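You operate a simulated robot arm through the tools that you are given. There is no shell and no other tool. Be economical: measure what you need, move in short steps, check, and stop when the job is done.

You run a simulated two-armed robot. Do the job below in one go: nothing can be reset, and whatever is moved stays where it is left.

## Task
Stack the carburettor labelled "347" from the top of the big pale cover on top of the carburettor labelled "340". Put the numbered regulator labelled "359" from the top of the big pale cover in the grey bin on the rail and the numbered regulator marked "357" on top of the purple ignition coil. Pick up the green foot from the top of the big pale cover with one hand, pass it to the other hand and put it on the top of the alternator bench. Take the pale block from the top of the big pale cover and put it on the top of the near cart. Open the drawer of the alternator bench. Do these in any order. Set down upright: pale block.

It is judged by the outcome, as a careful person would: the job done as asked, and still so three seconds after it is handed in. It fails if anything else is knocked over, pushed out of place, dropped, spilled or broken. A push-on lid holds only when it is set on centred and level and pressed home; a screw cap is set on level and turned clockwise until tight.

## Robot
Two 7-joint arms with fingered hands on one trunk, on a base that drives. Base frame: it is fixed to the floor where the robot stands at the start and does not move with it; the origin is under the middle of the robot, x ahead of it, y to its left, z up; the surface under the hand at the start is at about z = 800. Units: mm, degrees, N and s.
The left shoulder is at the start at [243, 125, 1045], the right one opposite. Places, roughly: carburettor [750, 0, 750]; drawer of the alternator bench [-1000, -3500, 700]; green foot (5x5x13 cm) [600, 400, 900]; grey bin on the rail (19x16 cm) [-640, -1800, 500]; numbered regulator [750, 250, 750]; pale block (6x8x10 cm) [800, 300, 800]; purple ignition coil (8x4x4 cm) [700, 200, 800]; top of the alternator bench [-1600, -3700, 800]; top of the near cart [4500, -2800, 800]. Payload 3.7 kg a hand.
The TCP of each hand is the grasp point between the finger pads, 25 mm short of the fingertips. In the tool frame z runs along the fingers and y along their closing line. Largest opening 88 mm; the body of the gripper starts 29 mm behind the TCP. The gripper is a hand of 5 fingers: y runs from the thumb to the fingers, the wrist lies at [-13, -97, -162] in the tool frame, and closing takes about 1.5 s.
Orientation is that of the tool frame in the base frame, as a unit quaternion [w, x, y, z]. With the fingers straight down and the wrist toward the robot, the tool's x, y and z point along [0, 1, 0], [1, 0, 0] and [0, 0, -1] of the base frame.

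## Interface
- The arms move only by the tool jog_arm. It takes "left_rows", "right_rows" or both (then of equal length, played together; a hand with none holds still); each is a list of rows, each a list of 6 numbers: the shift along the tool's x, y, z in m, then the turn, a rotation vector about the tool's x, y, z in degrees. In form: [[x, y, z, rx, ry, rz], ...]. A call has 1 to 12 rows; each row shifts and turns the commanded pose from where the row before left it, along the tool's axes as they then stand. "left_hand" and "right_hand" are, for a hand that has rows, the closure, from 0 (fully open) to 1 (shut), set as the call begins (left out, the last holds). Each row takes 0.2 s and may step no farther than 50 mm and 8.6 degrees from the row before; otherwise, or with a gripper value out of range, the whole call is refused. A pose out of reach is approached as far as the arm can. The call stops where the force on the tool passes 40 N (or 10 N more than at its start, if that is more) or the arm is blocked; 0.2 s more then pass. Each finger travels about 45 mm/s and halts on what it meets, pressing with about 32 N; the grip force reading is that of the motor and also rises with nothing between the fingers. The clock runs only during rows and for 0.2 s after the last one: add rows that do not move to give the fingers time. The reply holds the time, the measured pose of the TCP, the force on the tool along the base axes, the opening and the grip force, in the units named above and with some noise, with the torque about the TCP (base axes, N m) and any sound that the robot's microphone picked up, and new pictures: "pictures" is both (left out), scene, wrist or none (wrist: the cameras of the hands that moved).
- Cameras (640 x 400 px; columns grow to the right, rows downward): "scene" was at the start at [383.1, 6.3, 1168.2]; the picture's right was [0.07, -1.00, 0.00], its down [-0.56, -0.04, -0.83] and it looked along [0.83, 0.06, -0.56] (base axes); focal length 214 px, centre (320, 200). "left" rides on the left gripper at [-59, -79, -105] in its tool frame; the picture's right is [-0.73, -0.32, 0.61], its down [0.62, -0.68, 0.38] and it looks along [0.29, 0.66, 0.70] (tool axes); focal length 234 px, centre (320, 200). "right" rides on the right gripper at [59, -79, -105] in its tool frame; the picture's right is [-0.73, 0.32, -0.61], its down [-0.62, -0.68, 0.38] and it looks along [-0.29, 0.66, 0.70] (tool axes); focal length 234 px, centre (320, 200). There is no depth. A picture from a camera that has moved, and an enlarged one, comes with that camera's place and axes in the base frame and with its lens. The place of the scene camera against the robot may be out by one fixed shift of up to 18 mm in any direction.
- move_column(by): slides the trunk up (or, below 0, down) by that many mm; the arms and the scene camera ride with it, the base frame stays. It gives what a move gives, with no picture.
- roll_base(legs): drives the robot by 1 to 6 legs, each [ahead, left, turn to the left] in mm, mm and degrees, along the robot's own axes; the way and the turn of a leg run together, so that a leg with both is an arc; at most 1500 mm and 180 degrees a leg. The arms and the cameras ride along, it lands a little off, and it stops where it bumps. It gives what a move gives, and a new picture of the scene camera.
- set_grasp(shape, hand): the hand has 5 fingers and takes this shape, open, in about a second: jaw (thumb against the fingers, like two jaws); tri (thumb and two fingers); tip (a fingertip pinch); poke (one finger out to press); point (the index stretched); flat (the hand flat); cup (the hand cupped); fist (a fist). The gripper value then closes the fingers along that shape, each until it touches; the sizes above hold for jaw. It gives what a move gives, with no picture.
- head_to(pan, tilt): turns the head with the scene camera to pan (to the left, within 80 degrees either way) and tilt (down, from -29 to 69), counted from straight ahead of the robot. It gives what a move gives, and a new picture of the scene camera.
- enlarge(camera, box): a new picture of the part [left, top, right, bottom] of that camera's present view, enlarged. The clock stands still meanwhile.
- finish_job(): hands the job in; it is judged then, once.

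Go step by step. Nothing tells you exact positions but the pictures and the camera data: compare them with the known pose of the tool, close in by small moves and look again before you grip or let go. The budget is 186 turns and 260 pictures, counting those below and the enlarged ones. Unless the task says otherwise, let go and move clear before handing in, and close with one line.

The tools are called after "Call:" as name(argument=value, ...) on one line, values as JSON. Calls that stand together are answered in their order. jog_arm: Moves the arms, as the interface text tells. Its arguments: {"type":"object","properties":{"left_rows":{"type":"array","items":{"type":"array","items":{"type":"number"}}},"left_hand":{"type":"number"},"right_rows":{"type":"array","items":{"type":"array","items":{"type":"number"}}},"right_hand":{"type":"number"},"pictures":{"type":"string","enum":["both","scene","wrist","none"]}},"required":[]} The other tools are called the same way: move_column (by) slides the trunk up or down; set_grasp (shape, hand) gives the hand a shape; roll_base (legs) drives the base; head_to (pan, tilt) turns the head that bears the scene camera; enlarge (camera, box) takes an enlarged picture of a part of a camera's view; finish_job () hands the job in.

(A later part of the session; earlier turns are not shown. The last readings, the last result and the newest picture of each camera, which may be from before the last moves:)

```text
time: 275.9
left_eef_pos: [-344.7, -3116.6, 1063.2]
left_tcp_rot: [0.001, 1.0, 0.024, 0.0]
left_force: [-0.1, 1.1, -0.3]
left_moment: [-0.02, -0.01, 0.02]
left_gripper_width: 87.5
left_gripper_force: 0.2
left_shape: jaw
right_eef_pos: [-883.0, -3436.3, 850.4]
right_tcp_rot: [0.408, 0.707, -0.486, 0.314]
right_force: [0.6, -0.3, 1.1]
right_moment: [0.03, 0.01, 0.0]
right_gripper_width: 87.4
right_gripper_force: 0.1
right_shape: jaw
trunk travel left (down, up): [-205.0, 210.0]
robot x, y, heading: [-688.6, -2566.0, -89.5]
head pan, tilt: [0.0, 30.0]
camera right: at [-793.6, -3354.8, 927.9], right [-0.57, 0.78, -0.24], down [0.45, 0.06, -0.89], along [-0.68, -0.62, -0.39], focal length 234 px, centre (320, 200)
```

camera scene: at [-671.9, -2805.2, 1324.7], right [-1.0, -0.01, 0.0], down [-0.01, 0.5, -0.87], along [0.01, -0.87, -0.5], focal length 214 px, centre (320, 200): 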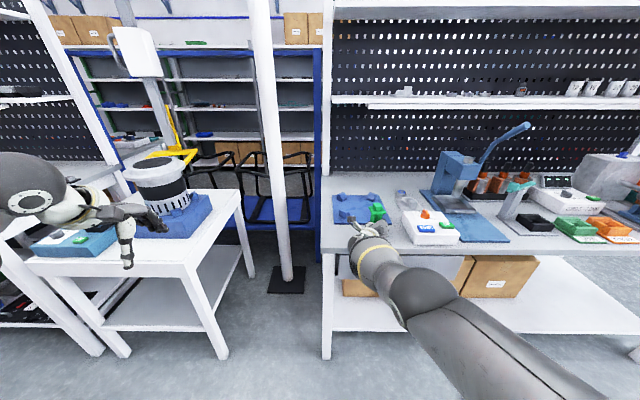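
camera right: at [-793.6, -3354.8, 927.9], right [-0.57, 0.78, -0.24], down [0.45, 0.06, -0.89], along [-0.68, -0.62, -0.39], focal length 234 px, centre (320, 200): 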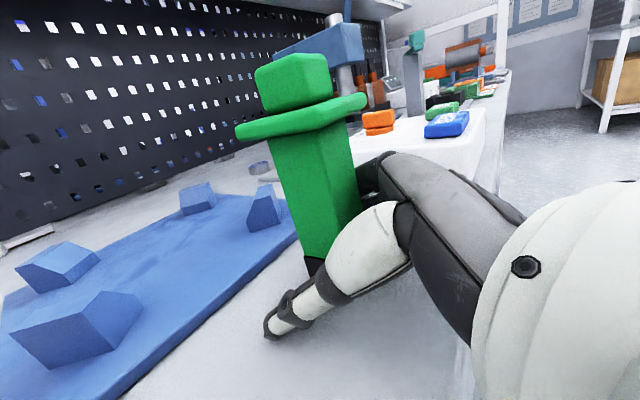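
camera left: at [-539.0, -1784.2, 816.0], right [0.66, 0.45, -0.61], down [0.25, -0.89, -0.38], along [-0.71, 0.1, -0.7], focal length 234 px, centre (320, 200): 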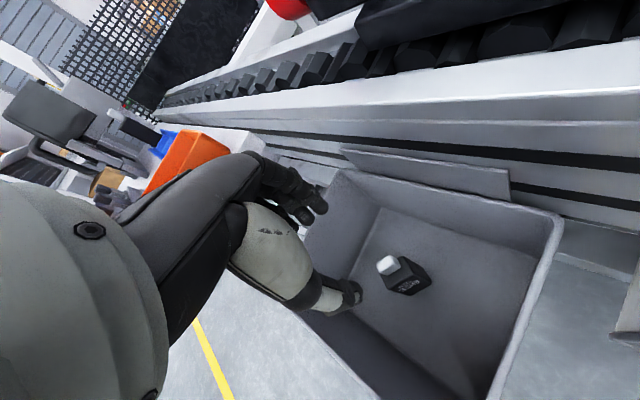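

The foot stands upright on the bench. Retreat the hand straight back along the fingers.

Call:
jog_arm(right_rows=[[0, 0, -0.03, 0, 0, 0], [0, 0, -0.04, 0, 0, 0], [0, 0, -0.04, 0, 0, 0], [0, 0, -0.04, 0, 0, 0], [0, 0, -0.04, 0, 0, 0]], pictures="both")

```text
time: 277.1
left_eef_pos: [-344.4, -3115.2, 1064.5]
left_tcp_rot: [0.001, 1.0, 0.024, -0.001]
left_force: [0.3, 0.4, -1.2]
left_moment: [-0.01, -0.01, 0.01]
left_gripper_width: 87.9
left_gripper_force: 0.1
left_shape: jaw
right_eef_pos: [-887.3, -3270.6, 940.0]
right_tcp_rot: [0.408, 0.706, -0.486, 0.314]
right_force: [-0.7, -0.1, 0.2]
right_moment: [0.05, -0.01, 0.01]
right_gripper_width: 87.6
right_gripper_force: 0.0
right_shape: jaw
trunk travel left (down, up): [-205.0, 210.0]
robot x, y, heading: [-688.8, -2565.0, -89.4]
head pan, tilt: [0.0, 30.0]
camera scene: at [-671.5, -2803.1, 1325.2], right [-1.0, -0.01, 0.0], down [-0.01, 0.5, -0.87], along [0.01, -0.87, -0.5], focal length 214 px, centre (320, 200)
camera right: at [-799.5, -3187.8, 1016.4], right [-0.57, 0.78, -0.24], down [0.45, 0.06, -0.89], along [-0.68, -0.62, -0.39], focal length 234 px, centre (320, 200)
```

scene: 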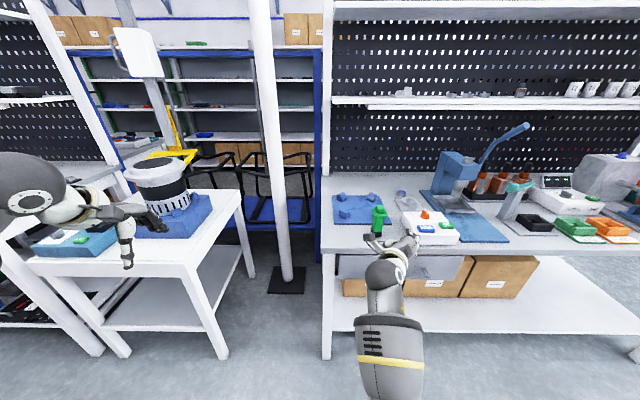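
right: 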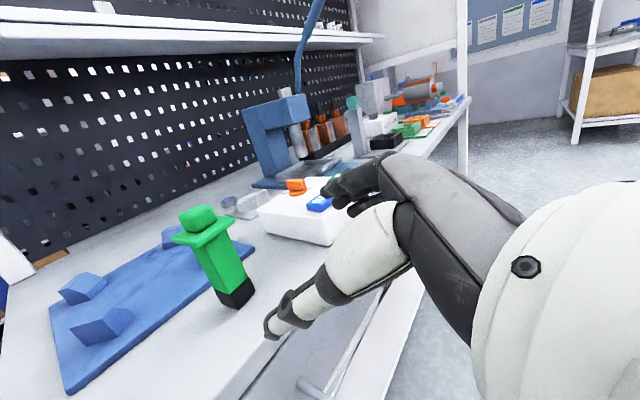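

The foot stands well. Now the drawer: its bar handle is at about x −870…−1055, z≈705. I turn the right hand to point at it with the closing axis vertical.

Call:
jog_arm(right_rows=[[0, 0, -0.04, 1.28, 2.2, 8.14], [0, 0, -0.04, 1.28, 2.2, 8.14], [0, 0, 0, 1.28, 2.2, 8.14], [0, 0, 0, 1.28, 2.2, 8.14], [0, 0, 0, 1.28, 2.2, 8.14], [0, 0, 0, 1.28, 2.2, 8.14], [0, 0, 0, 1.28, 2.2, 8.14], [0, 0, 0, 1.28, 2.2, 8.14], [0, 0, 0, 1.28, 2.2, 8.14], [0, 0, 0, 1.28, 2.2, 8.14], [0, 0, 0, 1.28, 2.2, 8.14], [0, 0, 0, 1.28, 2.2, 8.14]], pictures="wrist")

```text
time: 279.7
left_eef_pos: [-343.4, -3117.6, 1064.3]
left_tcp_rot: [0.0, 1.0, 0.023, 0.001]
left_force: [0.3, 0.5, 0.0]
left_moment: [0.01, -0.03, 0.02]
left_gripper_width: 87.6
left_gripper_force: 0.0
left_shape: jaw
right_eef_pos: [-894.6, -3201.3, 975.7]
right_tcp_rot: [-0.038, -0.064, 0.711, -0.699]
right_force: [0.0, 0.4, 0.1]
right_moment: [0.0, 0.01, -0.03]
right_gripper_width: 87.7
right_gripper_force: 0.0
right_shape: jaw
trunk travel left (down, up): [-205.0, 210.0]
robot x, y, heading: [-687.8, -2565.5, -89.3]
head pan, tilt: [0.0, 30.0]
camera right: at [-945.4, -3099.4, 1064.1], right [0.65, 0.64, -0.41], down [0.73, -0.37, 0.58], along [0.22, -0.67, -0.71], focal length 234 px, centre (320, 200)
```

right: 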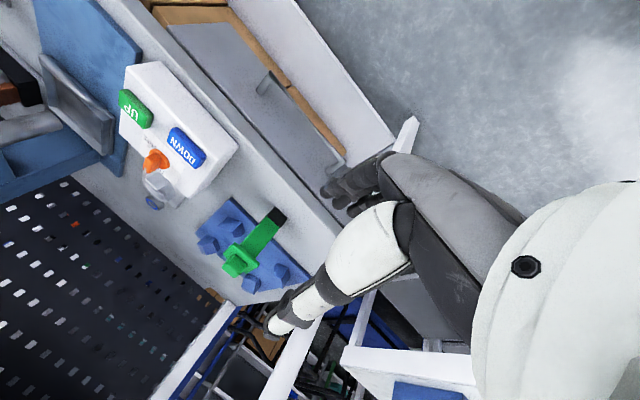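

Call:
enlarge(camera="right", box=[220, 40, 380, 190])

Call:
jog_arm(right_rows=[[0.0, 0.04, -0.02, 0, 0, 0], [0.0, 0.04, -0.02, 0, 0, 0], [0.02, 0.03, 0, 0, 0, 0], [0.02, 0.03, 0, 0, 0, 0]], pictures="none")

Call:
enlarge(camera="right", box=[160, 20, 400, 220])

```text
2.67 times, centred on (300, 115) of right
camera zoom: at [-945.4, -3099.4, 1064.1], right [0.65, 0.64, -0.41], down [0.73, -0.37, 0.58], along [0.22, -0.67, -0.71], focal length 624 px, centre (373, 427)
```

zoom: 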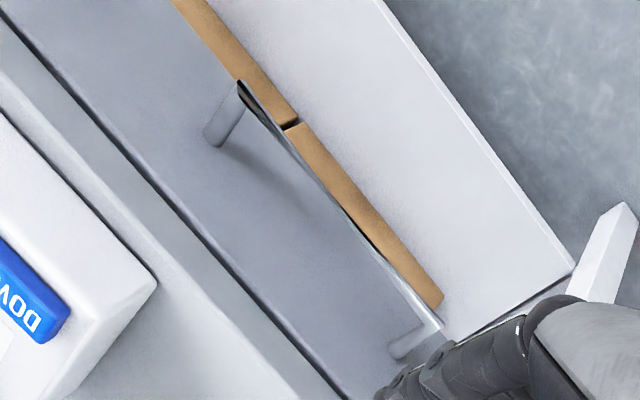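

```text
time: 280.7
left_eef_pos: [-343.8, -3117.4, 1064.3]
left_tcp_rot: [0.001, 1.0, 0.023, 0.0]
left_force: [0.0, 1.3, 0.4]
left_moment: [0.01, 0.01, 0.02]
left_gripper_width: 87.6
left_gripper_force: 0.0
left_shape: jaw
right_eef_pos: [-956.5, -3158.8, 842.5]
right_tcp_rot: [-0.037, -0.066, 0.711, -0.699]
right_force: [0.2, 0.5, 0.6]
right_moment: [-0.02, 0.0, 0.02]
right_gripper_width: 87.7
right_gripper_force: 0.1
right_shape: jaw
trunk travel left (down, up): [-205.0, 210.0]
robot x, y, heading: [-685.4, -2568.3, -89.3]
head pan, tilt: [0.0, 30.0]
```

```text
2.00 times, centred on (280, 120) of right
camera zoom: at [-1007.0, -3058.2, 931.7], right [0.65, 0.64, -0.41], down [0.73, -0.37, 0.58], along [0.22, -0.67, -0.71], focal length 468 px, centre (400, 360)
```

zoom: 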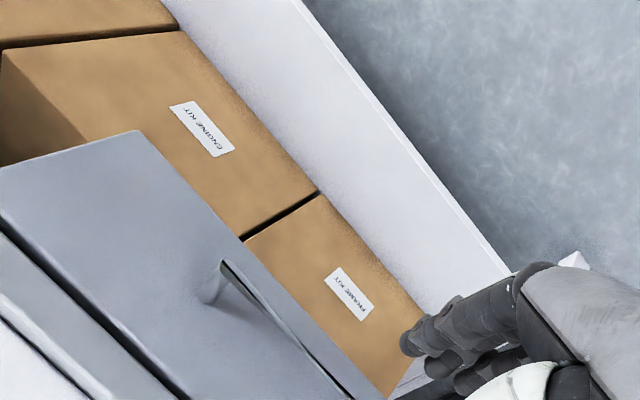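

The handle bar is located: x −877…−1061, y −3320, z 720, standing 45 mm off the drawer front. Approach with a half-open hand, then grip.

Call:
jog_arm(right_rows=[[0.004, 0.04, 0, 1.28, 2.2, 8.14], [0.004, 0.041, 0, 0, 0, 0], [0.004, 0.041, 0, 0, 0, 0], [0, 0, 0.04, 0, 0, 0], [0, 0, 0.04, 0, 0, 0], [0, 0, 0.03, 0, 0, 0]], right_hand=0.3, pictures="wrist")

```text
time: 282.1
left_eef_pos: [-345.7, -3116.9, 1063.4]
left_tcp_rot: [0.001, 1.0, 0.024, 0.0]
left_force: [0.0, 0.8, 1.4]
left_moment: [0.04, 0.01, -0.01]
left_gripper_width: 87.7
left_gripper_force: 0.1
left_shape: jaw
right_eef_pos: [-974.7, -3270.4, 721.0]
right_tcp_rot: [0.001, 0.001, -0.706, 0.708]
right_force: [0.1, -0.4, 0.9]
right_moment: [-0.01, -0.02, 0.0]
right_gripper_width: 61.9
right_gripper_force: 0.0
right_shape: jaw
trunk travel left (down, up): [-205.0, 210.0]
robot x, y, heading: [-686.6, -2565.8, -89.2]
head pan, tilt: [0.0, 30.0]
camera right: at [-1032.4, -3165.8, 800.3], right [0.72, 0.61, -0.33], down [0.63, -0.38, 0.68], along [0.29, -0.7, -0.66], focal length 234 px, centre (320, 200)
```

right: 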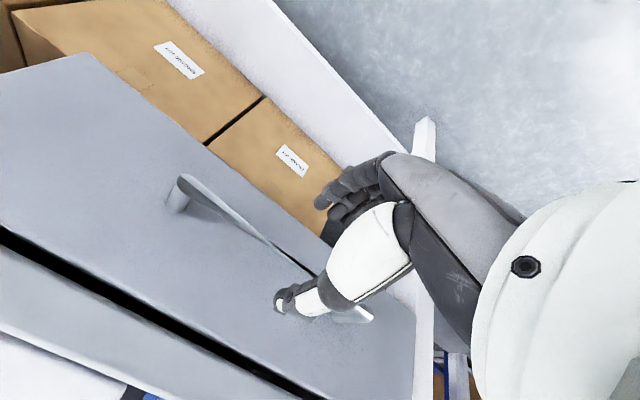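

Bar is aligned between thumb and fingers. Advance and close on it.

Call:
jog_arm(right_rows=[[0, 0, 0.025, 0, 0, 0], [0, 0, 0.022, 0, 0, 0], [0, 0, 0, 0, 0, 0]], pictures="none")

Call:
jog_arm(right_rows=[[0, 0, 0, 0, 0, 0], [0, 0, 0, 0, 0, 0], [0, 0, 0, 0, 0, 0], [0, 0, 0, 0, 0, 0], [0, 0, 0, 0, 0, 0], [0, 0, 0, 0, 0, 0], [0, 0, 0, 0, 0, 0]], right_hand=1, pictures="wrist")

```text
time: 282.9
left_eef_pos: [-345.0, -3115.0, 1063.3]
left_tcp_rot: [0.0, 1.0, 0.024, -0.001]
left_force: [0.1, 0.1, 0.2]
left_moment: [0.0, 0.0, -0.01]
left_gripper_width: 88.2
left_gripper_force: 0.0
left_shape: jaw
right_eef_pos: [-974.0, -3317.2, 723.1]
right_tcp_rot: [0.0, 0.003, -0.705, 0.709]
right_force: [0.6, 0.4, 0.3]
right_moment: [-0.01, -0.04, 0.0]
right_gripper_width: 62.0
right_gripper_force: 0.0
right_shape: jaw
trunk travel left (down, up): [-205.0, 210.0]
robot x, y, heading: [-688.9, -2566.3, -89.5]
head pan, tilt: [0.0, 30.0]
```

```text
time: 284.5
left_eef_pos: [-344.9, -3115.8, 1064.2]
left_tcp_rot: [0.002, 1.0, 0.024, -0.001]
left_force: [0.3, 0.5, -0.3]
left_moment: [0.0, 0.0, -0.01]
left_gripper_width: 87.9
left_gripper_force: 0.2
left_shape: jaw
right_eef_pos: [-973.4, -3316.8, 723.9]
right_tcp_rot: [0.001, 0.002, -0.705, 0.709]
right_force: [-0.3, -1.2, 3.1]
right_moment: [-0.01, 0.14, -0.04]
right_gripper_width: 5.1
right_gripper_force: 32.3
right_shape: jaw
trunk travel left (down, up): [-205.0, 210.0]
robot x, y, heading: [-688.0, -2567.3, -89.2]
head pan, tilt: [0.0, 30.0]
camera right: at [-1032.2, -3212.1, 801.9], right [0.72, 0.61, -0.33], down [0.63, -0.38, 0.68], along [0.29, -0.7, -0.65], focal length 234 px, centre (320, 200)
```

right: 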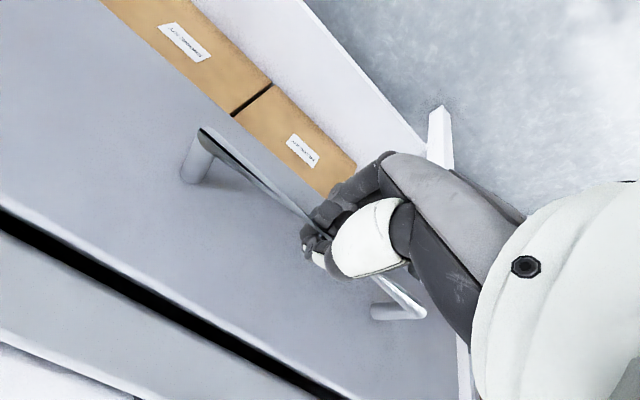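

The hand holds the bar. Pull straight back.

Call:
jog_arm(right_rows=[[0, 0, -0.02, 0, 0, 0], [0, 0, -0.025, 0, 0, 0], [0, 0, -0.025, 0, 0, 0], [0, 0, -0.025, 0, 0, 0], [0, 0, -0.025, 0, 0, 0], [0, 0, -0.025, 0, 0, 0], [0, 0, -0.025, 0, 0, 0]], pictures="scene")

```text
time: 286.1
left_eef_pos: [-345.1, -3116.7, 1064.9]
left_tcp_rot: [0.001, 1.0, 0.024, -0.001]
left_force: [-0.2, -0.5, -0.4]
left_moment: [-0.04, -0.04, -0.02]
left_gripper_width: 87.5
left_gripper_force: 0.1
left_shape: jaw
right_eef_pos: [-974.7, -3146.9, 723.7]
right_tcp_rot: [0.001, 0.002, -0.705, 0.709]
right_force: [2.1, 2.0, 7.4]
right_moment: [-0.03, 0.06, 0.04]
right_gripper_width: 5.2
right_gripper_force: 32.2
right_shape: jaw
trunk travel left (down, up): [-205.0, 210.0]
robot x, y, heading: [-687.3, -2568.6, -89.5]
head pan, tilt: [0.0, 30.0]
camera scene: at [-671.6, -2802.7, 1325.3], right [-1.0, -0.01, 0.0], down [-0.01, 0.5, -0.87], along [0.01, -0.87, -0.5], focal length 214 px, centre (320, 200)
```

scene: 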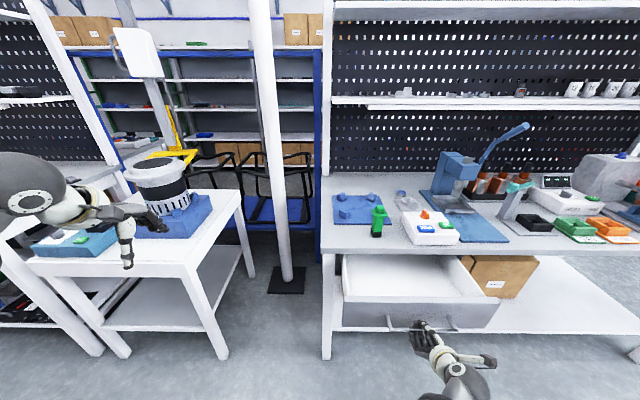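

The drawer is coming open. Pull a bit more, then release and back off.

Call:
jog_arm(right_rows=[[0, 0, -0.025, 0, 0, 0], [0, 0, -0.025, 0, 0, 0], [0, 0, -0.02, 0, 0, 0], [0, 0, 0, 0, 0, 0]], pictures="none")

Call:
jog_arm(right_rows=[[0, 0, 0, 0, 0, 0], [0, 0, 0, 0, 0, 0], [0, 0, 0, 0, 0, 0], [0, 0, 0, 0, 0, 0], [0, 0, 0, 0, 0, 0], [0, 0, -0.03, 0, 0, 0], [0, 0, -0.03, 0, 0, 0], [0, -0.03, -0.02, 0, 0, 0], [0, -0.04, 0, 0, 0, 0], [0, -0.04, 0, 0, 0, 0], [0, -0.04, 0, 0, 0, 0], [0, -0.04, 0, 0, 0, 0]], right_hand=0.2, pictures="scene")

```text
time: 287.1
left_eef_pos: [-344.2, -3116.2, 1063.8]
left_tcp_rot: [0.0, 1.0, 0.023, 0.0]
left_force: [-0.4, 0.3, -0.1]
left_moment: [0.04, 0.01, -0.01]
left_gripper_width: 87.9
left_gripper_force: 0.0
left_shape: jaw
right_eef_pos: [-974.1, -3086.5, 727.1]
right_tcp_rot: [0.001, 0.003, -0.7, 0.714]
right_force: [1.3, -0.6, -7.0]
right_moment: [-0.04, 0.14, 0.0]
right_gripper_width: 4.3
right_gripper_force: 31.6
right_shape: jaw
trunk travel left (down, up): [-205.0, 210.0]
robot x, y, heading: [-688.1, -2564.9, -89.5]
head pan, tilt: [0.0, 30.0]
```

```text
time: 288.6
left_eef_pos: [-345.8, -3119.0, 1063.5]
left_tcp_rot: [-0.001, 1.0, 0.023, 0.0]
left_force: [-0.3, -0.8, 0.6]
left_moment: [-0.03, 0.0, 0.01]
left_gripper_width: 87.7
left_gripper_force: 0.0
left_shape: jaw
right_eef_pos: [-976.1, -3095.4, 752.4]
right_tcp_rot: [-0.003, 0.006, -0.673, 0.74]
right_force: [-1.2, -1.8, -30.1]
right_moment: [-0.39, 0.52, 0.11]
right_gripper_width: 70.4
right_gripper_force: 0.0
right_shape: jaw
trunk travel left (down, up): [-205.0, 210.0]
robot x, y, heading: [-687.7, -2570.4, -89.4]
head pan, tilt: [0.0, 30.0]
stopped in row 7 (right hand): the force on the tool passed its limit at 49 N (the readings are from after the stop); the commanded pose is now the measured one
camera scene: at [-672.6, -2806.2, 1323.9], right [-1.0, -0.01, 0.0], down [-0.01, 0.5, -0.87], along [0.01, -0.87, -0.5], focal length 214 px, centre (320, 200)
```

scene: 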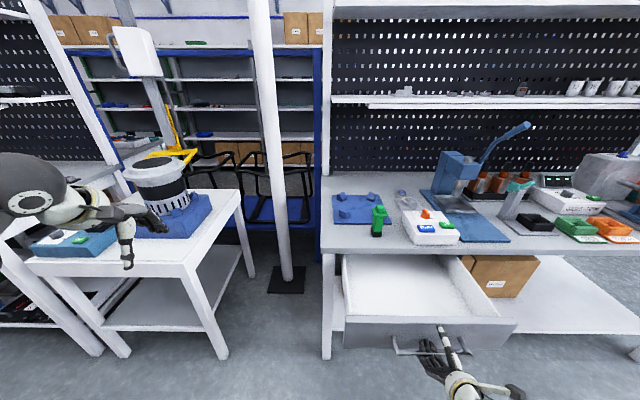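

The hand rose at its inner reach limit and its lower fingers press on the bar. Lower it back, then withdraw by driving the base back.

Call:
jog_arm(right_rows=[[0, 0.012, 0.005, 0, 0, 0], [0, 0.012, 0, 0, 0, 0], [0, 0, 0, 0, 0, 0]], pictures="wrist")

```text
time: 289.4
left_eef_pos: [-344.3, -3116.5, 1064.9]
left_tcp_rot: [0.001, 1.0, 0.023, 0.0]
left_force: [0.5, -0.7, 0.2]
left_moment: [-0.01, 0.03, -0.03]
left_gripper_width: 87.9
left_gripper_force: 0.0
left_shape: jaw
right_eef_pos: [-974.9, -3102.0, 736.3]
right_tcp_rot: [-0.001, 0.005, -0.667, 0.745]
right_force: [0.1, -0.4, -0.1]
right_moment: [0.0, -0.01, 0.01]
right_gripper_width: 70.6
right_gripper_force: 0.1
right_shape: jaw
trunk travel left (down, up): [-205.0, 210.0]
robot x, y, heading: [-689.8, -2565.6, -89.1]
head pan, tilt: [0.0, 30.0]
camera right: at [-1033.3, -2991.1, 804.2], right [0.72, 0.57, -0.39], down [0.63, -0.3, 0.72], along [0.29, -0.76, -0.58], focal length 234 px, centre (320, 200)
```

right: 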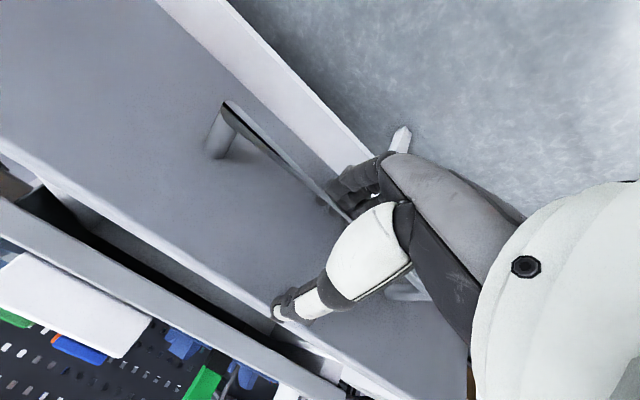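

Free of load. Drive back straight.

Call:
roll_base(legs=[[-160, 0, 0]])

Call:
enlarge(camera="scene", box=[300, 160, 520, 360])

```text
time: 290.9
left_eef_pos: [-345.7, -2954.4, 1064.3]
left_tcp_rot: [0.001, 1.0, 0.024, 0.0]
left_force: [-0.8, -0.6, 0.2]
left_moment: [-0.01, 0.01, -0.01]
left_gripper_width: 87.7
left_gripper_force: 0.0
left_shape: jaw
right_eef_pos: [-974.6, -2942.4, 735.2]
right_tcp_rot: [-0.003, 0.007, -0.667, 0.745]
right_force: [-0.1, 1.5, 0.2]
right_moment: [0.06, -0.04, -0.02]
right_gripper_width: 70.2
right_gripper_force: 0.1
right_shape: jaw
trunk travel left (down, up): [-205.0, 210.0]
robot x, y, heading: [-688.7, -2405.0, -89.3]
head pan, tilt: [0.0, 30.0]
camera scene: at [-673.3, -2642.2, 1325.2], right [-1.0, -0.01, 0.0], down [-0.01, 0.5, -0.87], along [0.01, -0.87, -0.5], focal length 214 px, centre (320, 200)
```

scene: 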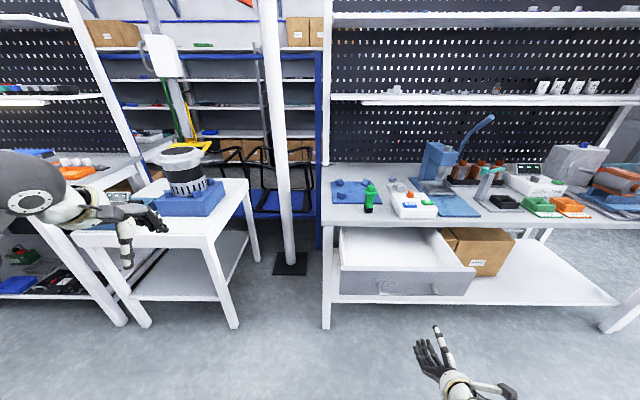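

```text
2.00 times, centred on (410, 260) of scene
camera zoom: at [-673.3, -2642.2, 1325.2], right [-1.0, -0.01, 0.0], down [-0.01, 0.5, -0.87], along [0.01, -0.87, -0.5], focal length 429 px, centre (140, 80)
```

zoom: 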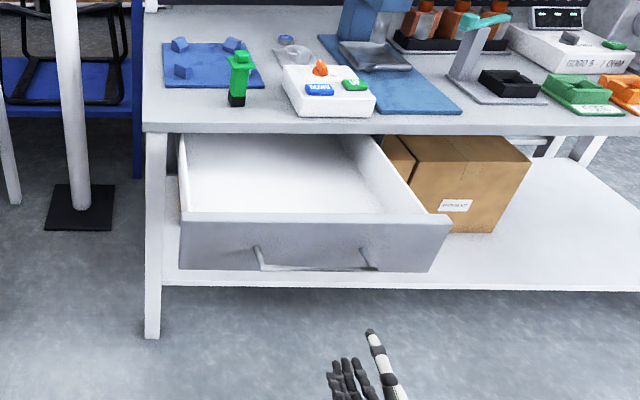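

Drawer open and foot upright. Only the pale block remains. Raise the right hand for travel and drive back by the known route.

Call:
jog_arm(right_rows=[[0, -0.04, 0, 0, 0, 0], [0, -0.04, 0, 0, 0, 0], [0, -0.04, 0, 0, 0, 0], [0, -0.04, 0, 0, 0, 0], [0, -0.04, 0, 0, 0, 0], [0, -0.04, 0, 0, 0, 0]], right_hand=0, pictures="none")

Call:
roll_base(legs=[[0, 0, -90.5], [1300, 0, 0], [1220, 0, 0], [0, 0, -90], [0, 190, 0], [1400, 0, 0]])

```text
time: 292.2
left_eef_pos: [-345.1, -2954.6, 1064.5]
left_tcp_rot: [0.001, 1.0, 0.025, 0.0]
left_force: [0.7, -0.3, 1.7]
left_moment: [0.04, 0.0, 0.0]
left_gripper_width: 87.8
left_gripper_force: 0.1
left_shape: jaw
right_eef_pos: [-973.7, -2919.9, 973.1]
right_tcp_rot: [-0.002, 0.005, -0.668, 0.744]
right_force: [0.0, 0.0, 0.9]
right_moment: [0.01, 0.0, 0.02]
right_gripper_width: 87.9
right_gripper_force: 0.0
right_shape: jaw
right hand out of reach, approached as far as the arm can: row 6
trunk travel left (down, up): [-205.0, 210.0]
robot x, y, heading: [-691.9, -2411.3, -89.2]
head pan, tilt: [0.0, 30.0]
```

```text
time: 320.9
left_eef_pos: [-3754.8, -469.3, 1064.8]
left_tcp_rot: [0.001, -0.02, 1.0, 0.001]
left_force: [1.0, -0.7, -0.4]
left_moment: [0.0, -0.02, 0.03]
left_gripper_width: 87.8
left_gripper_force: 0.0
left_shape: jaw
right_eef_pos: [-3127.2, -508.3, 973.2]
right_tcp_rot: [0.744, -0.668, -0.004, 0.0]
right_force: [-0.7, -0.2, 0.8]
right_moment: [0.02, -0.03, -0.01]
right_gripper_width: 87.6
right_gripper_force: 0.0
right_shape: jaw
trunk travel left (down, up): [-205.0, 210.0]
robot x, y, heading: [-3418.9, -1018.3, 90.6]
head pan, tilt: [0.0, 30.0]
camera scene: at [-3405.9, -783.8, 1325.0], right [1.0, 0.01, 0.0], down [0.0, -0.5, -0.87], along [-0.01, 0.87, -0.5], focal length 214 px, centre (320, 200)
```

scene: 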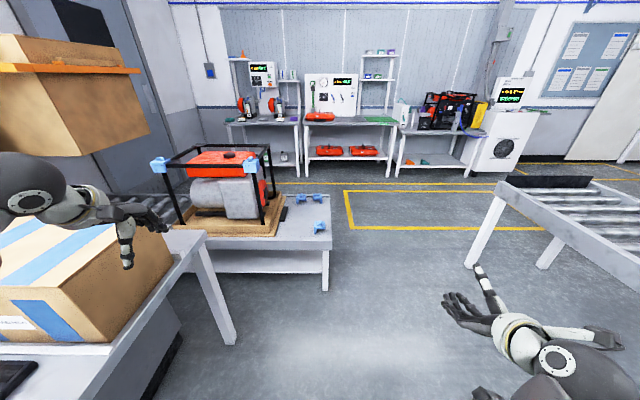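

Call:
roll_base(legs=[[420, -320, 0], [0, -270, 0], [1450, 0, 0], [120, 0, 0], [0, 0, -90.8], [1400, 0, 0]])

```text
time: 344.8
left_eef_pos: [-896.7, 1296.1, 1065.0]
left_tcp_rot: [0.001, 0.694, 0.72, 0.0]
left_force: [-0.4, 0.3, 0.6]
left_moment: [-0.07, 0.01, -0.03]
left_gripper_width: 87.7
left_gripper_force: 0.1
left_shape: jaw
right_eef_pos: [-939.2, 669.2, 972.5]
right_tcp_rot: [-0.524, 0.474, -0.472, 0.527]
right_force: [-0.2, 0.5, -1.0]
right_moment: [-0.01, -0.01, -0.02]
right_gripper_width: 87.7
right_gripper_force: 0.0
right_shape: jaw
trunk travel left (down, up): [-205.0, 210.0]
robot x, y, heading: [-1453.2, 956.8, 0.2]
head pan, tilt: [0.0, 30.0]
camera scene: at [-1201.5, 960.6, 1325.0], right [0.0, -1.0, 0.0], down [-0.5, 0.0, -0.87], along [0.87, 0.0, -0.5], focal length 214 px, centre (320, 200)
```

scene: 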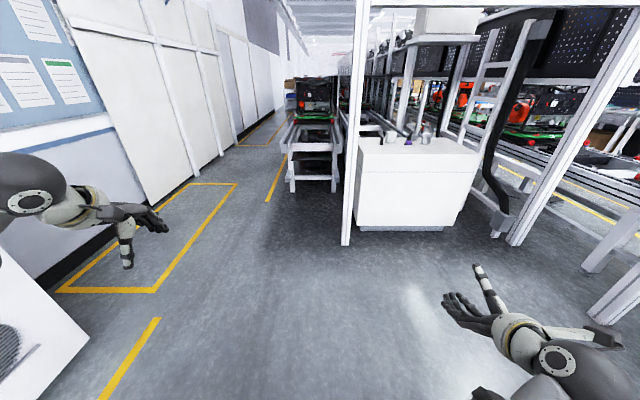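

Back near the cover. Strafe in and approach the table for the pale block.

Call:
roll_base(legs=[[0, -860, 0], [1330, 0, 0]])

```text
time: 348.1
left_eef_pos: [-894.0, 1057.2, 1063.0]
left_tcp_rot: [0.002, 0.695, 0.719, 0.001]
left_force: [0.4, 0.7, 0.4]
left_moment: [0.0, 0.05, 0.0]
left_gripper_width: 87.9
left_gripper_force: 0.1
left_shape: jaw
right_eef_pos: [-938.9, 429.9, 973.0]
right_tcp_rot: [-0.524, 0.474, -0.471, 0.528]
right_force: [0.2, -0.5, -0.3]
right_moment: [-0.01, 0.04, 0.0]
right_gripper_width: 87.8
right_gripper_force: 0.1
right_shape: jaw
trunk travel left (down, up): [-205.0, 210.0]
robot x, y, heading: [-1448.4, 721.3, 0.3]
head pan, tilt: [0.0, 30.0]
stopped in leg 1: the robot was blocked; the commanded pose is now the measured one
camera scene: at [-1198.8, 723.0, 1324.9], right [0.0, -1.0, 0.0], down [-0.5, 0.0, -0.87], along [0.87, 0.0, -0.5], focal length 214 px, centre (320, 200)
```

scene: 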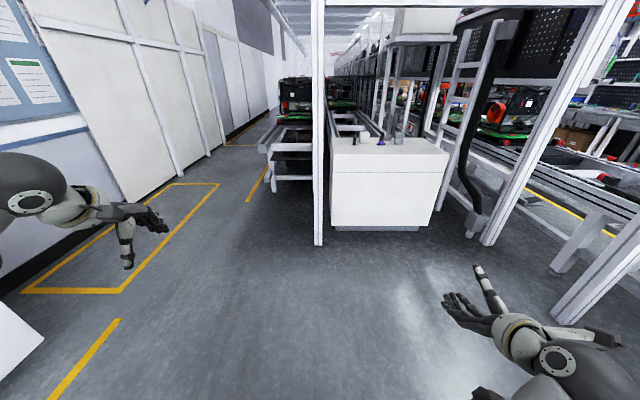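

Bumped gently into the roller conveyor's end beside me; move off it, go ahead first, then strafe.

Call:
roll_base(legs=[[0, 60, 0], [700, 0, 0], [0, -690, 0], [580, 0, 0]])

```text
time: 361.8
left_eef_pos: [386.5, 429.8, 1064.3]
left_tcp_rot: [0.001, 0.693, 0.721, 0.001]
left_force: [0.1, 0.1, 0.5]
left_moment: [0.02, -0.01, -0.02]
left_gripper_width: 88.0
left_gripper_force: 0.0
left_shape: jaw
right_eef_pos: [348.4, -200.2, 973.1]
right_tcp_rot: [-0.525, 0.475, -0.47, 0.527]
right_force: [-0.6, -0.5, 0.6]
right_moment: [0.02, -0.01, -0.05]
right_gripper_width: 87.7
right_gripper_force: 0.1
right_shape: jaw
trunk travel left (down, up): [-205.0, 210.0]
robot x, y, heading: [-163.9, 91.6, 0.4]
head pan, tilt: [0.0, 30.0]
camera scene: at [84.4, 91.2, 1324.9], right [0.01, -1.0, 0.0], down [-0.5, 0.0, -0.87], along [0.87, 0.01, -0.5], focal length 214 px, centre (320, 200)
```

scene: 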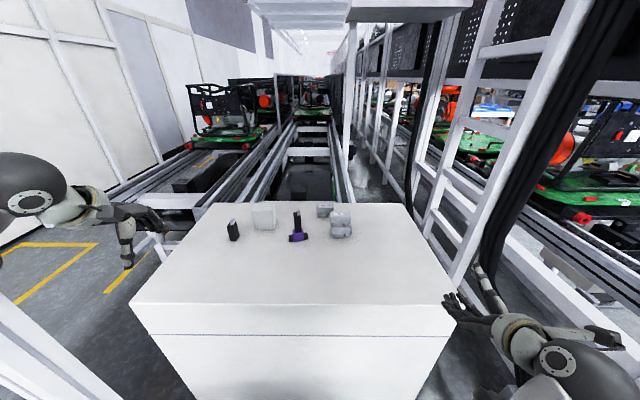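

Call:
roll_base(legs=[[225, 0, -0.4]])

Call:
move_column(by=-60)

Call:
jog_arm(left_rows=[[-0.023, 0.03, 0, 0, 0, 0], [-0.023, 0.03, 0, 0, 0, 0], [-0.023, 0.03, 0, 0, 0, 0], [-0.023, 0.03, 0, 0, 0, 0], [-0.023, 0.03, 0, 0, 0, 0]], pictures="wrist")

```text
time: 363.5
left_eef_pos: [612.0, 427.3, 1064.2]
left_tcp_rot: [0.001, 0.695, 0.719, 0.0]
left_force: [0.8, -0.6, -0.5]
left_moment: [0.02, -0.01, 0.01]
left_gripper_width: 87.6
left_gripper_force: 0.2
left_shape: jaw
right_eef_pos: [570.8, -200.6, 972.1]
right_tcp_rot: [-0.524, 0.474, -0.471, 0.528]
right_force: [-0.7, 0.7, 0.0]
right_moment: [0.0, 0.03, -0.03]
right_gripper_width: 88.0
right_gripper_force: 0.0
right_shape: jaw
trunk travel left (down, up): [-205.0, 210.0]
robot x, y, heading: [58.2, 91.4, 0.2]
head pan, tilt: [0.0, 30.0]
camera scene: at [309.1, 91.1, 1324.9], right [0.0, -1.0, 0.0], down [-0.5, 0.0, -0.87], along [0.87, 0.0, -0.5], focal length 214 px, centre (320, 200)
```

scene: 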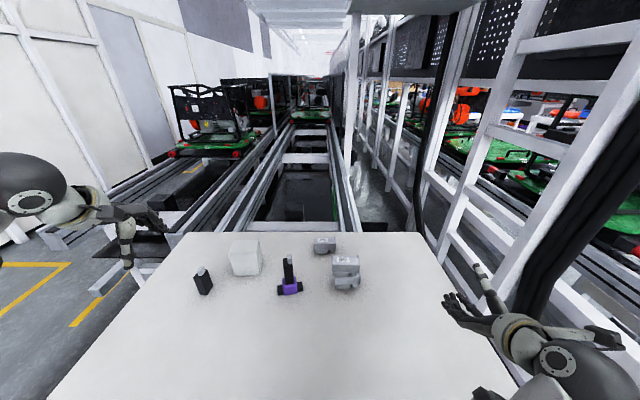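

```text
time: 364.5
left_eef_pos: [611.1, 426.2, 1003.6]
left_tcp_rot: [0.0, 0.696, 0.718, -0.002]
left_force: [0.3, 0.4, -0.6]
left_moment: [0.0, -0.01, -0.01]
left_gripper_width: 87.8
left_gripper_force: 0.0
left_shape: jaw
right_eef_pos: [576.8, -201.9, 854.6]
right_tcp_rot: [-0.484, 0.516, -0.506, 0.493]
right_force: [-2.6, 0.0, 23.0]
right_moment: [0.24, 0.48, 0.05]
right_gripper_width: 86.1
right_gripper_force: 0.0
right_shape: jaw
trunk travel left (down, up): [-145.0, 270.0]
robot x, y, heading: [57.2, 92.0, 0.2]
head pan, tilt: [0.0, 30.0]
stopped: the force on the tool passed its limit at 43 N (the readings are from after the stop); the commanded pose is now the measured one
```

```text
time: 365.7
left_eef_pos: [764.5, 319.1, 1005.1]
left_tcp_rot: [0.001, 0.694, 0.72, -0.001]
left_force: [-0.5, 0.1, -0.5]
left_moment: [-0.04, -0.03, -0.01]
left_gripper_width: 87.8
left_gripper_force: 0.0
left_shape: jaw
right_eef_pos: [575.8, -202.4, 853.0]
right_tcp_rot: [-0.482, 0.516, -0.509, 0.492]
right_force: [1.6, -0.7, 30.7]
right_moment: [0.31, 0.26, -0.01]
right_gripper_width: 84.1
right_gripper_force: 0.0
right_shape: jaw
trunk travel left (down, up): [-145.0, 270.0]
robot x, y, heading: [63.6, 88.7, 0.2]
head pan, tilt: [0.0, 30.0]
camera left: at [688.3, 257.0, 1109.9], right [-0.3, -0.74, -0.61], down [-0.7, 0.6, -0.38], along [0.65, 0.31, -0.7], focal length 234 px, centre (320, 200)
```

left: 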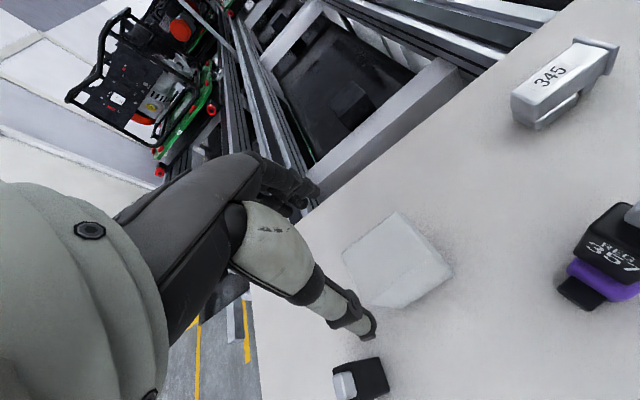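

The right fingers touched the empty table area; raise them now, and check the block's position.

Call:
jog_arm(right_rows=[[0, -0.03, 0, 0, 0, 0], [0, -0.04, 0, 0, 0, 0], [0, -0.04, 0, 0, 0, 0]], left_rows=[[0, 0, 0, 0, 0, 0], [0, 0, 0, 0, 0, 0], [0, 0, 0, 0, 0, 0]], pictures="none")

Call:
enlarge(camera="left", box=[320, 190, 480, 320])

```text
time: 366.5
left_eef_pos: [767.2, 317.9, 1002.4]
left_tcp_rot: [0.0, 0.696, 0.718, -0.002]
left_force: [-0.1, -0.3, -0.8]
left_moment: [-0.02, 0.01, 0.03]
left_gripper_width: 87.7
left_gripper_force: 0.2
left_shape: jaw
right_eef_pos: [626.6, -221.9, 935.1]
right_tcp_rot: [-0.48, 0.519, -0.512, 0.487]
right_force: [-0.6, 0.0, -0.6]
right_moment: [0.02, 0.01, 0.0]
right_gripper_width: 87.7
right_gripper_force: 0.1
right_shape: jaw
right hand out of reach, approached as far as the arm can: row 1, 2, 3
trunk travel left (down, up): [-145.0, 270.0]
robot x, y, heading: [62.2, 91.4, 0.0]
head pan, tilt: [0.0, 30.0]
```

```text
3.08 times, centred on (400, 255) of left
camera zoom: at [690.8, 256.0, 1107.5], right [-0.3, -0.74, -0.6], down [-0.7, 0.6, -0.38], along [0.64, 0.31, -0.7], focal length 720 px, centre (74, 31)
```

zoom: 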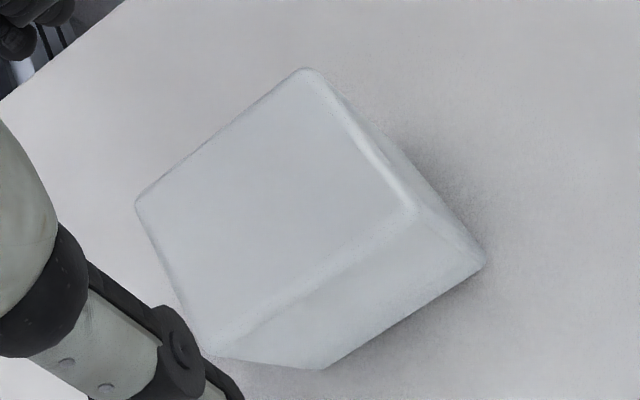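

The block is unmoved, centred (778,316). Lower around it and grip.

Call:
jog_arm(left_rows=[[-0.002, 0.0108, 0.03, 0, 0, -1], [0, 0, 0.04, 0, 0, 0], [0, 0, 0.04, 0, 0, 0], [0, 0, 0.015, 0, 0, 0], [0, 0, 0, 0, 0, 0]], pictures="wrist")

```text
time: 367.7
left_eef_pos: [775.0, 315.5, 876.6]
left_tcp_rot: [0.0, 0.688, 0.726, -0.002]
left_force: [0.1, 0.5, 0.4]
left_moment: [0.01, -0.03, -0.04]
left_gripper_width: 88.1
left_gripper_force: 0.1
left_shape: jaw
right_eef_pos: [625.1, -221.0, 935.8]
right_tcp_rot: [-0.482, 0.518, -0.511, 0.489]
right_force: [-0.2, 0.1, 0.2]
right_moment: [-0.02, -0.01, -0.03]
right_gripper_width: 87.5
right_gripper_force: 0.0
right_shape: jaw
trunk travel left (down, up): [-145.0, 270.0]
robot x, y, heading: [60.0, 92.5, 0.1]
head pan, tilt: [0.0, 30.0]
camera left: at [699.9, 251.7, 981.3], right [-0.29, -0.74, -0.61], down [-0.71, 0.59, -0.38], along [0.64, 0.32, -0.7], focal length 234 px, centre (320, 200)
```

left: 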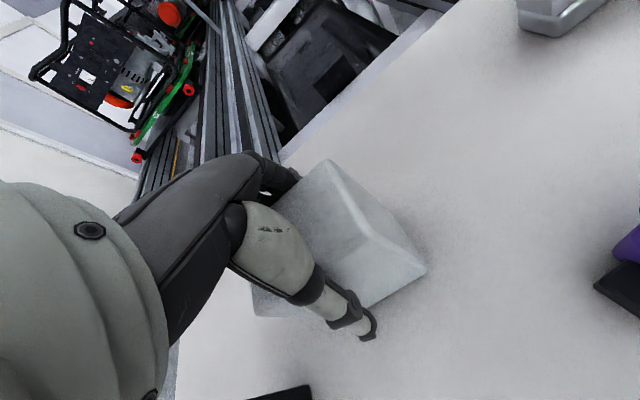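

Call:
jog_arm(left_rows=[[0, 0, 0, 0, 0, 0], [0, 0, 0, 0, 0, 0], [0, 0, 0, 0, 0, 0], [0, 0, 0, 0, 0, 0], [0, 0, 0, 0, 0, 0]], left_hand=1, pictures="none")

Call:
jog_arm(left_rows=[[0, 0, -0.03, 0, 0, 0], [0, 0, -0.04, 0, 0, 0], [0, 0, -0.04, 0, 0, 0], [0, 0, -0.04, 0, 0, 0], [0.0, -0.02, -0.03, 0, 0, 0]], pictures="wrist")

```text
time: 368.9
left_eef_pos: [775.3, 316.0, 876.8]
left_tcp_rot: [-0.001, 0.688, 0.726, -0.003]
left_force: [1.0, -0.7, -0.1]
left_moment: [0.11, -0.17, -0.05]
left_gripper_width: 61.4
left_gripper_force: 31.5
left_shape: jaw
right_eef_pos: [625.3, -221.4, 935.7]
right_tcp_rot: [-0.482, 0.518, -0.511, 0.489]
right_force: [-0.2, 0.9, -0.5]
right_moment: [0.0, 0.04, -0.02]
right_gripper_width: 87.6
right_gripper_force: 0.0
right_shape: jaw
trunk travel left (down, up): [-145.0, 270.0]
robot x, y, heading: [58.5, 84.9, 0.1]
head pan, tilt: [0.0, 30.0]
```

```text
time: 370.1
left_eef_pos: [755.4, 313.4, 1058.3]
left_tcp_rot: [-0.001, 0.689, 0.725, -0.002]
left_force: [0.2, 0.3, -1.9]
left_moment: [0.02, -0.07, 0.0]
left_gripper_width: 60.6
left_gripper_force: 32.5
left_shape: jaw
right_eef_pos: [625.3, -221.5, 936.4]
right_tcp_rot: [-0.481, 0.517, -0.512, 0.49]
right_force: [0.7, 0.5, 0.6]
right_moment: [0.0, -0.02, 0.02]
right_gripper_width: 87.7
right_gripper_force: 0.1
right_shape: jaw
trunk travel left (down, up): [-145.0, 270.0]
robot x, y, heading: [59.9, 92.2, 0.4]
head pan, tilt: [0.0, 30.0]
camera left: at [680.9, 249.5, 1162.8], right [-0.29, -0.74, -0.61], down [-0.71, 0.59, -0.38], along [0.64, 0.32, -0.7], focal length 234 px, centre (320, 200)
```

left: 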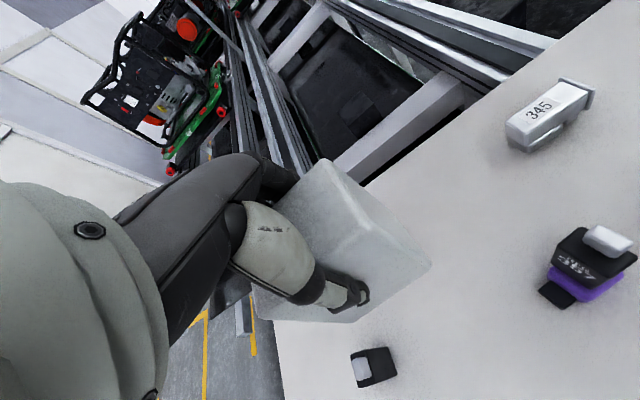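

Block held level. Drive back around to the aisle.

Call:
roll_base(legs=[[-835, 0, 0], [0, 860, -0.2], [-1500, 0, 0], [-550, 0, 0], [0, 0, -90], [1250, 0, 0]])

```text
time: 401.6
left_eef_pos: [-2638.1, -945.5, 1056.6]
left_tcp_rot: [-0.001, 1.0, 0.015, 0.0]
left_force: [0.0, 0.2, -2.1]
left_moment: [0.0, 0.0, -0.01]
left_gripper_width: 60.1
left_gripper_force: 32.0
left_shape: jaw
right_eef_pos: [-3168.3, -803.1, 934.5]
right_tcp_rot: [-0.012, 0.003, 0.728, -0.686]
right_force: [-0.2, 0.2, -0.1]
right_moment: [0.04, -0.01, 0.0]
right_gripper_width: 87.7
right_gripper_force: 0.1
right_shape: jaw
trunk travel left (down, up): [-145.0, 270.0]
robot x, y, heading: [-2842.0, -245.0, -91.1]
head pan, tilt: [0.0, 30.0]
camera scene: at [-2838.8, -547.3, 1257.9], right [-1.0, 0.02, 0.0], down [0.01, 0.5, -0.87], along [-0.02, -0.87, -0.5], focal length 214 px, centre (320, 200)
```

scene: 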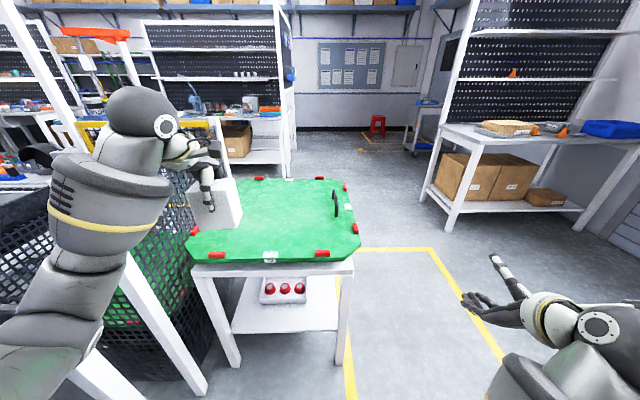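

Call:
roll_base(legs=[[0, -570, 0.5], [750, 0, 0], [300, 150, 0], [1100, 0, 0], [0, 0, 90.5], [1300, -90, 0]])

```text
time: 427.7
left_eef_pos: [-1264.4, -2231.8, 1056.3]
left_tcp_rot: [0.0, 0.685, 0.729, -0.002]
left_force: [0.4, 1.0, -1.8]
left_moment: [0.01, 0.02, 0.01]
left_gripper_width: 59.4
left_gripper_force: 31.7
left_shape: jaw
right_eef_pos: [-1392.5, -2767.9, 935.3]
right_tcp_rot: [-0.484, 0.521, -0.509, 0.486]
right_force: [0.5, 0.0, 0.2]
right_moment: [-0.03, 0.01, 0.0]
right_gripper_width: 87.4
right_gripper_force: 0.1
right_shape: jaw
trunk travel left (down, up): [-145.0, 270.0]
robot x, y, heading: [-1958.0, -2466.3, 0.6]
head pan, tilt: [0.0, 30.0]
camera scene: at [-1645.2, -2458.3, 1257.9], right [0.01, -1.0, 0.0], down [-0.5, -0.01, -0.87], along [0.87, 0.01, -0.5], focal length 214 px, centre (320, 200)
```

scene: 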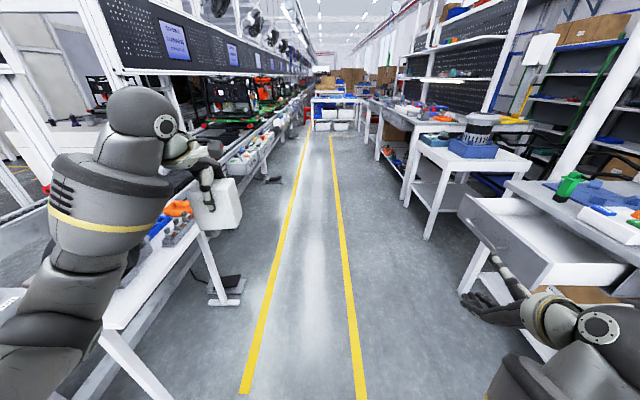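

Call:
roll_base(legs=[[1500, -20, -0.8], [1500, 0, 0], [1000, 0, 0]])

```text
refused: leg 1 is longer than a leg can be; nothing moved
```

Call:
roll_base(legs=[[1480, -20, -0.8], [1500, 0, 0], [1000, 0, 0]])

```text
time: 446.9
left_eef_pos: [2734.2, -2401.6, 1056.7]
left_tcp_rot: [-0.001, 0.709, 0.705, -0.002]
left_force: [0.4, 1.4, -2.6]
left_moment: [-0.02, -0.04, -0.01]
left_gripper_width: 59.6
left_gripper_force: 31.8
left_shape: jaw
right_eef_pos: [2574.0, -2926.0, 935.8]
right_tcp_rot: [0.468, -0.504, 0.525, -0.501]
right_force: [0.1, 0.8, 0.6]
right_moment: [-0.02, -0.02, 0.01]
right_gripper_width: 87.7
right_gripper_force: 0.1
right_shape: jaw
trunk travel left (down, up): [-145.0, 270.0]
robot x, y, heading: [2027.5, -2583.3, -3.1]
head pan, tilt: [0.0, 30.0]
camera scene: at [2340.9, -2600.9, 1257.9], right [-0.05, -1.0, 0.0], down [-0.5, 0.03, -0.87], along [0.86, -0.05, -0.5], focal length 214 px, centre (320, 200)
```

scene: 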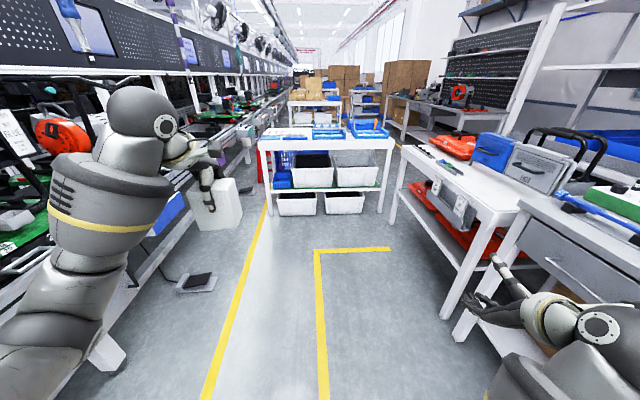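

The near cart is ahead (front at x≈4215). Drive closer to see its top.

Call:
roll_base(legs=[[1350, 0, 3]])

Call:
enlarge(camera="scene", box=[180, 110, 480, 260])

```text
time: 453.6
left_eef_pos: [4050.3, -2396.5, 1057.7]
left_tcp_rot: [-0.001, 0.689, 0.724, -0.002]
left_force: [0.9, 0.1, -2.5]
left_moment: [-0.02, -0.01, 0.0]
left_gripper_width: 59.3
left_gripper_force: 32.4
left_shape: jaw
right_eef_pos: [3918.7, -2929.6, 936.3]
right_tcp_rot: [-0.482, 0.518, -0.511, 0.489]
right_force: [0.1, -0.6, 0.0]
right_moment: [0.01, -0.01, 0.02]
right_gripper_width: 87.8
right_gripper_force: 0.0
right_shape: jaw
trunk travel left (down, up): [-145.0, 270.0]
robot x, y, heading: [3353.7, -2622.9, 0.2]
head pan, tilt: [0.0, 30.0]
camera scene: at [3666.9, -2618.1, 1257.9], right [0.0, -1.0, 0.0], down [-0.5, 0.0, -0.87], along [0.87, 0.0, -0.5], focal length 214 px, centre (320, 200)
```

scene: 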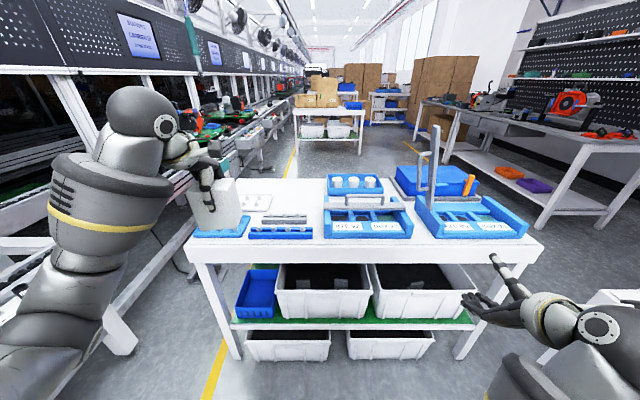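

```text
2.13 times, centred on (330, 185) of scene
camera zoom: at [3666.9, -2618.1, 1257.9], right [0.0, -1.0, 0.0], down [-0.5, 0.0, -0.87], along [0.87, 0.0, -0.5], focal length 458 px, centre (299, 232)
```

zoom: 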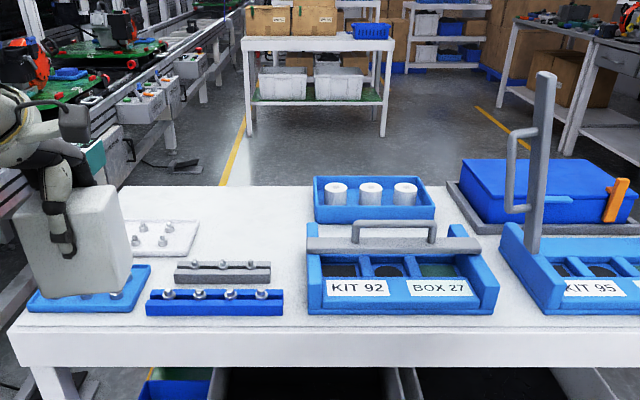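

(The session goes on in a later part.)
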